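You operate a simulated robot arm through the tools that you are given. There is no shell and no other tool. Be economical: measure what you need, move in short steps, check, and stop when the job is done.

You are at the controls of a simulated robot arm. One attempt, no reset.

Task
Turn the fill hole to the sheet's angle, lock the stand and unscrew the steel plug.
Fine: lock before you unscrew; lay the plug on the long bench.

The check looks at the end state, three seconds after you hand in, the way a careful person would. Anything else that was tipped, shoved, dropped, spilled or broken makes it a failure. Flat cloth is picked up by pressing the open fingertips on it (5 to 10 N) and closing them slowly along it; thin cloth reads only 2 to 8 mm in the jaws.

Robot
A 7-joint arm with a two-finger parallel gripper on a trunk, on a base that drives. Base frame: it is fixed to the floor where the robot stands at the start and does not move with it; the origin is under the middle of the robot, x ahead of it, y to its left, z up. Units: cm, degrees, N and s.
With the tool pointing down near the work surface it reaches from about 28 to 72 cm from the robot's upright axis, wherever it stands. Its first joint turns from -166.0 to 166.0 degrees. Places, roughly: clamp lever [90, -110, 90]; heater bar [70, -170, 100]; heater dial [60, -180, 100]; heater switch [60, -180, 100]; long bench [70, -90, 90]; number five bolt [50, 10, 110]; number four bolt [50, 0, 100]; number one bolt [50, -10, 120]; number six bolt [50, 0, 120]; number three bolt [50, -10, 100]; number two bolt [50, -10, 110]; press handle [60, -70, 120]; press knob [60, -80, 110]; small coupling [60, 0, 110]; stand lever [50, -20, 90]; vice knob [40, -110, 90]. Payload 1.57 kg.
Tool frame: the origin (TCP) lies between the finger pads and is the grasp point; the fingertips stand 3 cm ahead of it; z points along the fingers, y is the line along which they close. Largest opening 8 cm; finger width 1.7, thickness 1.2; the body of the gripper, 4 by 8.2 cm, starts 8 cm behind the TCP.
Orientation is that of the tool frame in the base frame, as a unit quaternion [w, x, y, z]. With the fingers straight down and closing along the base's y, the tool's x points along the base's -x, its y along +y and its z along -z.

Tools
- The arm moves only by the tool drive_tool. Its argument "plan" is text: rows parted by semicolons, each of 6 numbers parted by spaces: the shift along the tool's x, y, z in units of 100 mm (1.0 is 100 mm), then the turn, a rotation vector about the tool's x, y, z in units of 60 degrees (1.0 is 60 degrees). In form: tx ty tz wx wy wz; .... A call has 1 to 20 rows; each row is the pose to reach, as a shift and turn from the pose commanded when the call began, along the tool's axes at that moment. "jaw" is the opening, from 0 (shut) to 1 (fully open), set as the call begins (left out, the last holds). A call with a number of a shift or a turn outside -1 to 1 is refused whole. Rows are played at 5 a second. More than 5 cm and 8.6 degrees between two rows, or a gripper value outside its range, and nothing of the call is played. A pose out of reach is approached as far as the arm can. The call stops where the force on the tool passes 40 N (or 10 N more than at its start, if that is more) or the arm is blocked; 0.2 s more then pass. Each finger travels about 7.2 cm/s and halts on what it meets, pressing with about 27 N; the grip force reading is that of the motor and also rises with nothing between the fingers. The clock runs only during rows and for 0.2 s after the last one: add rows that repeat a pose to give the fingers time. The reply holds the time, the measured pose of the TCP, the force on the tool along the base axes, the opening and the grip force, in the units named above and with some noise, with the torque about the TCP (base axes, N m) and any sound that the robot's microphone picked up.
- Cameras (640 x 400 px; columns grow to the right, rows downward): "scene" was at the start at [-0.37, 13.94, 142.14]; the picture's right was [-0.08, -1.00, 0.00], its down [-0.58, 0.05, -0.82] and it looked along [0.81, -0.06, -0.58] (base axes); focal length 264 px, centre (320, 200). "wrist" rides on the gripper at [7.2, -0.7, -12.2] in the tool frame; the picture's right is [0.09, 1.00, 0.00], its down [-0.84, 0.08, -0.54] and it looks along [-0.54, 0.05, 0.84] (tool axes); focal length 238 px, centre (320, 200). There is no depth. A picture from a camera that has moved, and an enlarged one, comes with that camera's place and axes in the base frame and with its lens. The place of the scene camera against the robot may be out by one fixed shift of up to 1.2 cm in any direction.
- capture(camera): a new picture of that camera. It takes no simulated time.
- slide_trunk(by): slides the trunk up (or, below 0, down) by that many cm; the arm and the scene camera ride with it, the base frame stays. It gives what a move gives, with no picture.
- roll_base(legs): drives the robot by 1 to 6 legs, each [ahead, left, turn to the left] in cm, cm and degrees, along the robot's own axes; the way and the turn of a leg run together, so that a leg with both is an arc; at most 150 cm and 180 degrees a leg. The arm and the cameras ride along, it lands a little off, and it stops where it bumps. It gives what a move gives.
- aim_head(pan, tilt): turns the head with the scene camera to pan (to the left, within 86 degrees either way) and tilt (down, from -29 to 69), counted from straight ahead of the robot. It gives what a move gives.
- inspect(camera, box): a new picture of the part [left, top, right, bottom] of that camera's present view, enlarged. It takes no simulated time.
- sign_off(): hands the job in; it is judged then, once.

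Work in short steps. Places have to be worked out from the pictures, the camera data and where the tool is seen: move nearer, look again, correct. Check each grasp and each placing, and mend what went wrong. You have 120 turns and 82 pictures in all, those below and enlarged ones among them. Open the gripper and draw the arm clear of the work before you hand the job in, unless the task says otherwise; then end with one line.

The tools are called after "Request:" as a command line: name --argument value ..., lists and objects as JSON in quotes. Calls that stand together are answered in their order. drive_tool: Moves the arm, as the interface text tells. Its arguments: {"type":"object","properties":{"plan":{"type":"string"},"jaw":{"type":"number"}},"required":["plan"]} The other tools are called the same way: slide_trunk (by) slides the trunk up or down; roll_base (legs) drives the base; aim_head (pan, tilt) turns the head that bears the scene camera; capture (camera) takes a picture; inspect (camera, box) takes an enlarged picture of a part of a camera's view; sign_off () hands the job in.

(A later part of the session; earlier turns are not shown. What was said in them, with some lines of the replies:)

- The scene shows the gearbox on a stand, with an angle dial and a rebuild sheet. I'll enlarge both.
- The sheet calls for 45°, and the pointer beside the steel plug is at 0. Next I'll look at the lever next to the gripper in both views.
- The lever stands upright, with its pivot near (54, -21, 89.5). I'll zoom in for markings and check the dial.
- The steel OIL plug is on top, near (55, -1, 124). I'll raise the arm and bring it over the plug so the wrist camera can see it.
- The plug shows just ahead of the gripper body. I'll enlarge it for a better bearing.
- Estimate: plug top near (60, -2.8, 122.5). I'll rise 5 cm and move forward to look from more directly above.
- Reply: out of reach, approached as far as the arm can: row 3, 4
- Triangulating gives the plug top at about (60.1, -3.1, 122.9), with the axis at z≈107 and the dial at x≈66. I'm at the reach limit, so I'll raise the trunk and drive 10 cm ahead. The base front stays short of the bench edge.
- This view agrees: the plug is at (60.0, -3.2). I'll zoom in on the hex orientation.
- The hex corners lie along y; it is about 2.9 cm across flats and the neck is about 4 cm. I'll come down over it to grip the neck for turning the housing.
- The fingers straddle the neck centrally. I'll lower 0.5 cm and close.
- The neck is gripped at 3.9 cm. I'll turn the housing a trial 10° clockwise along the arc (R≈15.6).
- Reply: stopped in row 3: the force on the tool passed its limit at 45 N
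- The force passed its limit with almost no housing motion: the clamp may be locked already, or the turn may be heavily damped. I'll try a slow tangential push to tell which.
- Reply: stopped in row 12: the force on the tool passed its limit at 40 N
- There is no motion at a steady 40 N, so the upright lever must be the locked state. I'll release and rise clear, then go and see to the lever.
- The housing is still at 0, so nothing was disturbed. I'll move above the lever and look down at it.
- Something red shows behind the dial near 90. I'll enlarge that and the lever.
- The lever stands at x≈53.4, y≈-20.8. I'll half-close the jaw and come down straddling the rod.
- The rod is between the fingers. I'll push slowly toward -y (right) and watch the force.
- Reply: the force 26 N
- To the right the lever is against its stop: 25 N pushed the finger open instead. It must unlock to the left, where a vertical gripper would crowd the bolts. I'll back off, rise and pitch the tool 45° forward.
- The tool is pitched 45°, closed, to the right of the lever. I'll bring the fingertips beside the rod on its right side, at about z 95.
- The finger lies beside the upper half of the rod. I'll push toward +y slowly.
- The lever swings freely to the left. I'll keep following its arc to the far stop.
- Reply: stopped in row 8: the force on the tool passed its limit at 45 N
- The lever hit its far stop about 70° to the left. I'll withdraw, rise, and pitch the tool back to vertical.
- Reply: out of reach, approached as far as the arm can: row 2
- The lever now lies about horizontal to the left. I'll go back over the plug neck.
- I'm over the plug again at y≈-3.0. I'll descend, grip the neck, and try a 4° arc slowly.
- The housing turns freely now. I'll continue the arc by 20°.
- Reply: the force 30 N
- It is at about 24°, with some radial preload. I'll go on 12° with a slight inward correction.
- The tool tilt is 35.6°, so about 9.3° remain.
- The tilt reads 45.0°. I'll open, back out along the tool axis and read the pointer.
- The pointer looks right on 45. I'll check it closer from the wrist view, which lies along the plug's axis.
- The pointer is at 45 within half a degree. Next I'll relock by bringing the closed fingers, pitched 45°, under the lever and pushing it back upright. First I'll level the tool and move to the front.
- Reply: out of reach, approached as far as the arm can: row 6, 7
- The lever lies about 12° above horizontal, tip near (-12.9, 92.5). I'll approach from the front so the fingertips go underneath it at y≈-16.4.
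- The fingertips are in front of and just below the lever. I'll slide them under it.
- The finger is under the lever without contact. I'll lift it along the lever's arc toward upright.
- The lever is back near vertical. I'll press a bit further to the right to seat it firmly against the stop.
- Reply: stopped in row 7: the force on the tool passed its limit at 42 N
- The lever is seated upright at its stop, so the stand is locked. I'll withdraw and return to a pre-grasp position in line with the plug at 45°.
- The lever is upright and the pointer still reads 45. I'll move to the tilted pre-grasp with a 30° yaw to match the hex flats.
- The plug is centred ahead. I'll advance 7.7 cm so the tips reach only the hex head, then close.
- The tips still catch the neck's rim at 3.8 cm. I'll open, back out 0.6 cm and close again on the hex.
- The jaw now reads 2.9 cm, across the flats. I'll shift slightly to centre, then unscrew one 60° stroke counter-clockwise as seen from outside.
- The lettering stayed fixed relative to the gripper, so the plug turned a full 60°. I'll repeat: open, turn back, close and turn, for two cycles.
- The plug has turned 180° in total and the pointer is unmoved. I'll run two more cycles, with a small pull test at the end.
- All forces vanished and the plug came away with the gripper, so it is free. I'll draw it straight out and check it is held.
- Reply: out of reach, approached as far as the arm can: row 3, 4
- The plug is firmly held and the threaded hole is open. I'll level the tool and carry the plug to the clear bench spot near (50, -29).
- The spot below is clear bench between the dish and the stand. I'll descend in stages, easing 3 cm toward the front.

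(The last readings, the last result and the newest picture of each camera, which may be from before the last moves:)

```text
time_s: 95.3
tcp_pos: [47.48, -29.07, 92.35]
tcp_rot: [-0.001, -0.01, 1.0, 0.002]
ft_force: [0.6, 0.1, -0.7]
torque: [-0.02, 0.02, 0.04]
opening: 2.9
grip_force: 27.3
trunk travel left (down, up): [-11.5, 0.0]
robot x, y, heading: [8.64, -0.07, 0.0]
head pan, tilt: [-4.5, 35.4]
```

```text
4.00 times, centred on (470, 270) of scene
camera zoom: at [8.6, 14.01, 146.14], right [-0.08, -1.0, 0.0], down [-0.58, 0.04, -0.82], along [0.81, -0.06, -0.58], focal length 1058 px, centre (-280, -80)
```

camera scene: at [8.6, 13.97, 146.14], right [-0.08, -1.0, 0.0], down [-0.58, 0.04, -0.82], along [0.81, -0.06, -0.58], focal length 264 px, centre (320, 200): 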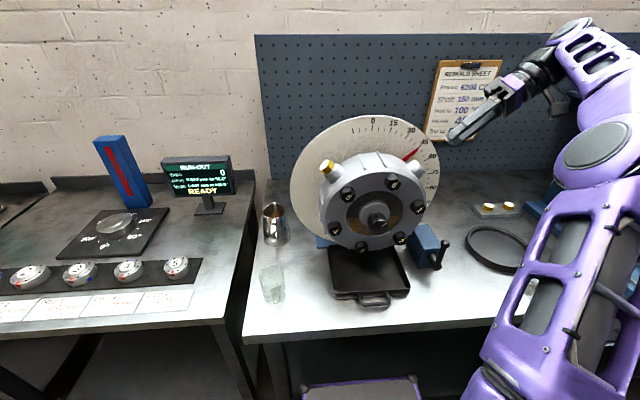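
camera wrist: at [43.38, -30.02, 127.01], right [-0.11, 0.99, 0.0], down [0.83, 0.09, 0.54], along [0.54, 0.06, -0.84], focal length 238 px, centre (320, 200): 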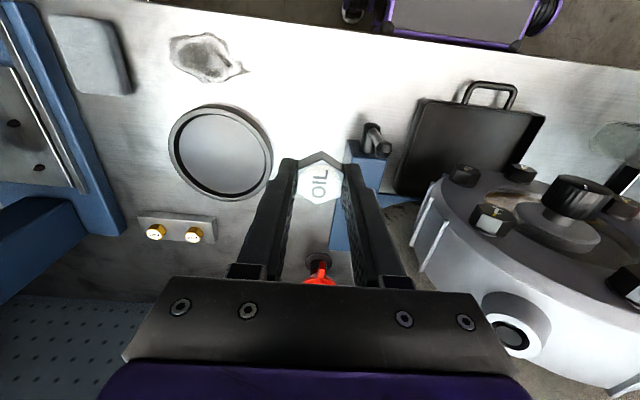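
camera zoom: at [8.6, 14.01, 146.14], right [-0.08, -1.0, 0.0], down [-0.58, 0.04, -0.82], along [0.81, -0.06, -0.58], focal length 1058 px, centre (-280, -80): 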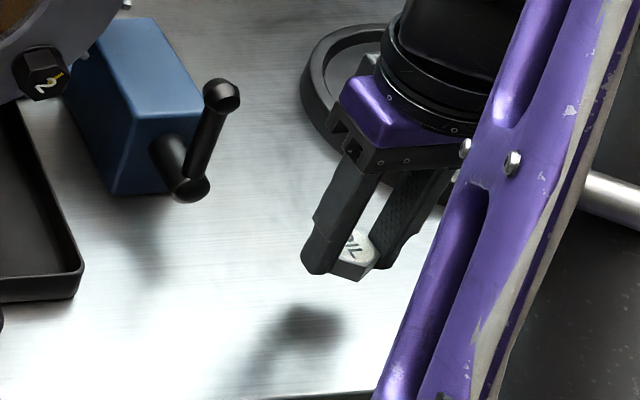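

There is still a gap below the plug. I'll go on down slowly until contact.

Request:
drive_tool --plan "0 0 0.02 0 0 0; 0 0 0.04 0 0 0; 0 0 0.06 0 0 0; 0 0 0.08 0 0 0; 0 0 0.1 0 0 0; 0 0 0.12 0 0 0; 0 0 0.14 0 0 0; 0 0 0.16 0 0 0; 0 0 0.18 0 0 0; 0 0 0.2 0 0 0; 0 0 0.22 0 0 0; 0 0 0.24 0 0 0; 0 0 0.26 0 0 0; 0 0 0.28 0 0 0; 0 0 0.3 0 0 0"

Request:
inspect --camera "scene" --box '[400, 220, 540, 320]'

```text
time_s: 98.5
tcp_pos: [47.44, -29.09, 89.35]
tcp_rot: [0.0, -0.01, 1.0, 0.002]
ft_force: [-0.1, -0.5, 0.9]
torque: [-0.01, -0.02, -0.01]
opening: 2.92
grip_force: 27.4
trunk travel left (down, up): [-11.5, 0.0]
robot x, y, heading: [9.09, -0.13, 0.6]
head pan, tilt: [-4.5, 35.4]
```

```text
4.00 times, centred on (470, 270) of scene
camera zoom: at [8.6, 14.01, 146.14], right [-0.08, -1.0, 0.0], down [-0.58, 0.04, -0.82], along [0.81, -0.06, -0.58], focal length 1058 px, centre (-280, -80)
```

zoom: 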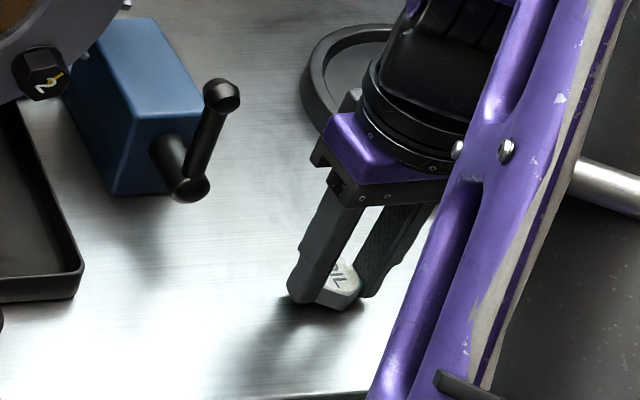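

The shadow is closing in, so contact is near. I'll go down in 1 mm steps.

Request:
drive_tool --plan "0 0 0.01 0 0 0; 0 0 0.02 0 0 0; 0 0 0.03 0 0 0; 0 0 0.04 0 0 0; 0 0 0.05 0 0 0; 0 0 0.06 0 0 0; 0 0 0.07 0 0 0; 0 0 0.08 0 0 0"

Request:
drive_tool --plan "0 0 0.01 0 0 0; 0 0 0.02 0 0 0; 0 0 0.03 0 0 0; 0 0 0.04 0 0 0; 0 0 0.05 0 0 0; 0 0 0.06 0 0 0"

Request:
inspect --camera "scene" --box '[430, 250, 510, 310]'

```text
time_s: 100.3
tcp_pos: [47.47, -29.0, 88.98]
tcp_rot: [0.004, -0.011, 1.0, -0.001]
ft_force: [-3.7, 2.9, 18.1]
torque: [0.2, 0.22, -0.02]
opening: 2.89
grip_force: 26.6
trunk travel left (down, up): [-11.5, 0.0]
robot x, y, heading: [8.84, -0.02, 0.1]
head pan, tilt: [-4.5, 35.4]
stopped in row 8: the force on the tool passed its limit at 42 N (the readings are from after the stop); the commanded pose is now the measured one
```

```text
time_s: 100.9
tcp_pos: [47.6, -29.14, 88.91]
tcp_rot: [0.004, -0.01, 1.0, 0.0]
ft_force: [-8.5, 4.9, 20.9]
torque: [0.44, 0.36, 0.04]
opening: 2.91
grip_force: 26.8
trunk travel left (down, up): [-11.5, 0.0]
robot x, y, heading: [8.8, -0.25, 0.1]
head pan, tilt: [-4.5, 35.4]
stopped in row 3: the force on the tool passed its limit at 42 N (the readings are from after the stop); the commanded pose is now the measured one
```

```text
6.67 times, centred on (470, 280) of scene
camera zoom: at [8.4, 14.15, 146.1], right [-0.08, -1.0, 0.0], down [-0.58, 0.04, -0.82], along [0.81, -0.06, -0.58], focal length 1763 px, centre (-680, -333)
```

zoom: 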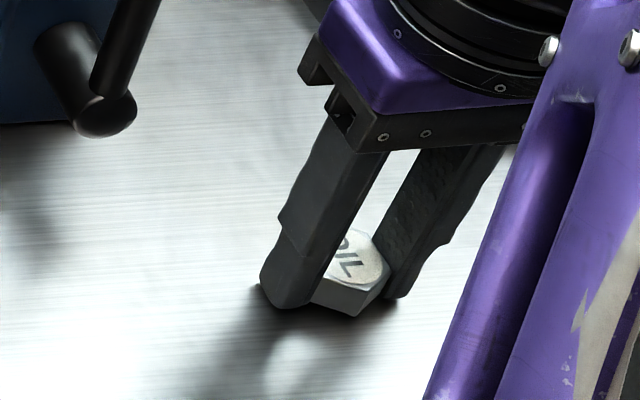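

The plug stands on the bench. I'll ease up 1.5 mm to relieve the load and open the jaw moderately.

Request:
drive_tool --plan "0 0 -0.015 0 0 0; 0 0 -0.015 0 0 0"

Request:
drive_tool --plan "0 0 0 0 0 0; 0 0 0 0 0 0; 0 0 0 0 0 0; 0 0 0 0 0 0" --jaw 0.6

Request:
capture --camera "wrist"

```text
time_s: 101.5
tcp_pos: [47.54, -29.13, 89.04]
tcp_rot: [0.004, -0.01, 1.0, -0.001]
ft_force: [-4.6, 5.2, 14.1]
torque: [0.32, 0.24, 0.02]
opening: 2.9
grip_force: 26.9
trunk travel left (down, up): [-11.5, 0.0]
robot x, y, heading: [8.93, -0.11, 0.0]
head pan, tilt: [-4.5, 35.4]
```

```text
time_s: 102.5
tcp_pos: [47.67, -29.32, 89.04]
tcp_rot: [0.004, -0.01, 1.0, -0.001]
ft_force: [0.9, -6.7, 7.3]
torque: [0.02, 0.02, 0.05]
opening: 4.17
grip_force: 0.0
trunk travel left (down, up): [-11.5, 0.0]
robot x, y, heading: [9.12, 0.37, 0.1]
head pan, tilt: [-4.5, 35.4]
```

```text
19 pictures are left
camera wrist: at [40.42, -30.07, 101.04], right [-0.11, 0.99, 0.0], down [0.83, 0.1, 0.55], along [0.55, 0.06, -0.84], focal length 238 px, centre (320, 200)
```

wrist: 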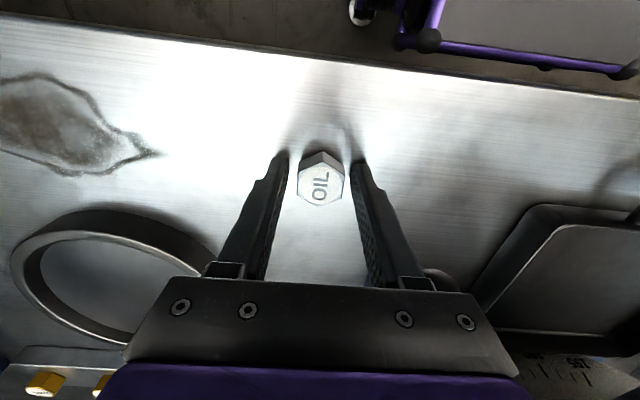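

The plug stands free between the fingers. I'll rise straight up and clear, then check.

Request:
drive_tool --plan "0 0 -0.02 0 0 0; 0 0 -0.1 0 0 0; 0 0 -0.2 0 0 0; 0 0 -0.5 0 0 0; 0 0 -0.9 0 0 0; 0 0 -1 0 0 0" --jaw 0.8

Request:
drive_tool --plan "0 0 -0.4 0 0 0; 0.2 -0.1 -0.8 0 0 0; 0.4 -0.3 -1 0 0 0; 0.6 -0.6 -1 0 0 0; 0.6 -1 -1 0 0 0; 0.6 -1 -1 0 0 0"

Request:
capture --camera "scene"

Request:
inspect --camera "scene" --box '[310, 100, 500, 300]'

```text
time_s: 103.9
tcp_pos: [47.73, -29.37, 98.98]
tcp_rot: [0.004, -0.01, 1.0, -0.002]
ft_force: [-0.5, 0.5, 0.8]
torque: [0.01, 0.03, 0.0]
opening: 6.39
grip_force: 0.0
trunk travel left (down, up): [-11.5, 0.0]
robot x, y, heading: [9.13, -0.05, -0.1]
head pan, tilt: [-4.5, 35.4]
```

```text
time_s: 105.3
tcp_pos: [41.56, -39.22, 108.95]
tcp_rot: [0.003, -0.011, 1.0, -0.001]
ft_force: [-0.7, -0.1, 0.5]
torque: [0.03, -0.01, 0.01]
opening: 6.4
grip_force: 0.0
trunk travel left (down, up): [-11.5, 0.0]
robot x, y, heading: [8.45, -0.3, 0.4]
head pan, tilt: [-4.5, 35.4]
```

```text
18 pictures are left
camera scene: at [8.6, 14.0, 146.14], right [-0.08, -1.0, 0.0], down [-0.58, 0.04, -0.82], along [0.81, -0.06, -0.58], focal length 264 px, centre (320, 200)
```

scene: 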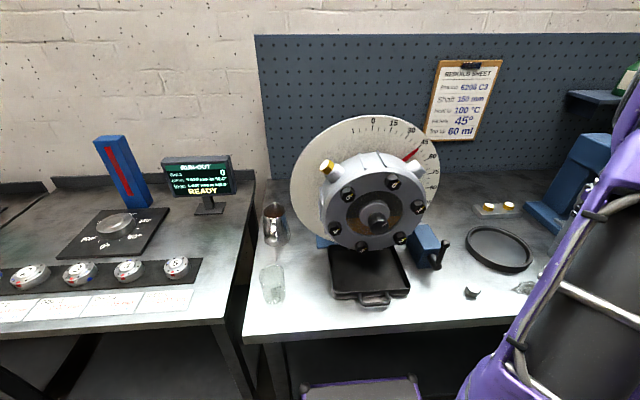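

```text
2.00 times, centred on (405, 200) of scene
camera zoom: at [8.6, 14.0, 146.14], right [-0.08, -1.0, 0.0], down [-0.58, 0.04, -0.82], along [0.81, -0.06, -0.58], focal length 529 px, centre (150, 200)
```

zoom: 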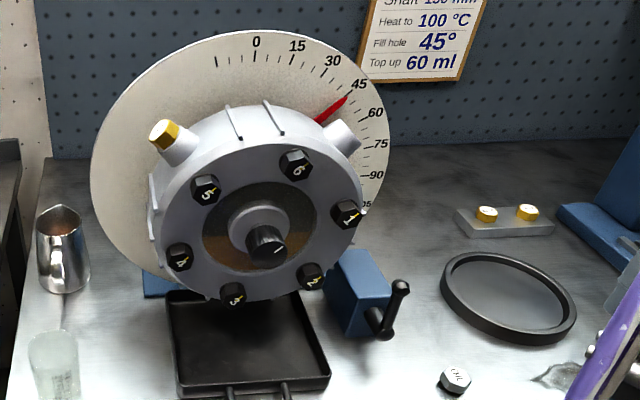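

The plug is on the long bench, the lever is upright and locked, the pointer is at 45°, and the arm is clear. I'm handing in.

Request:
sign_off

```text
The job is handed in.
```

The fill hole is at 45° as the sheet asks, the stand was locked before I unscrewed the steel plug, and the plug is standing on the long bench.
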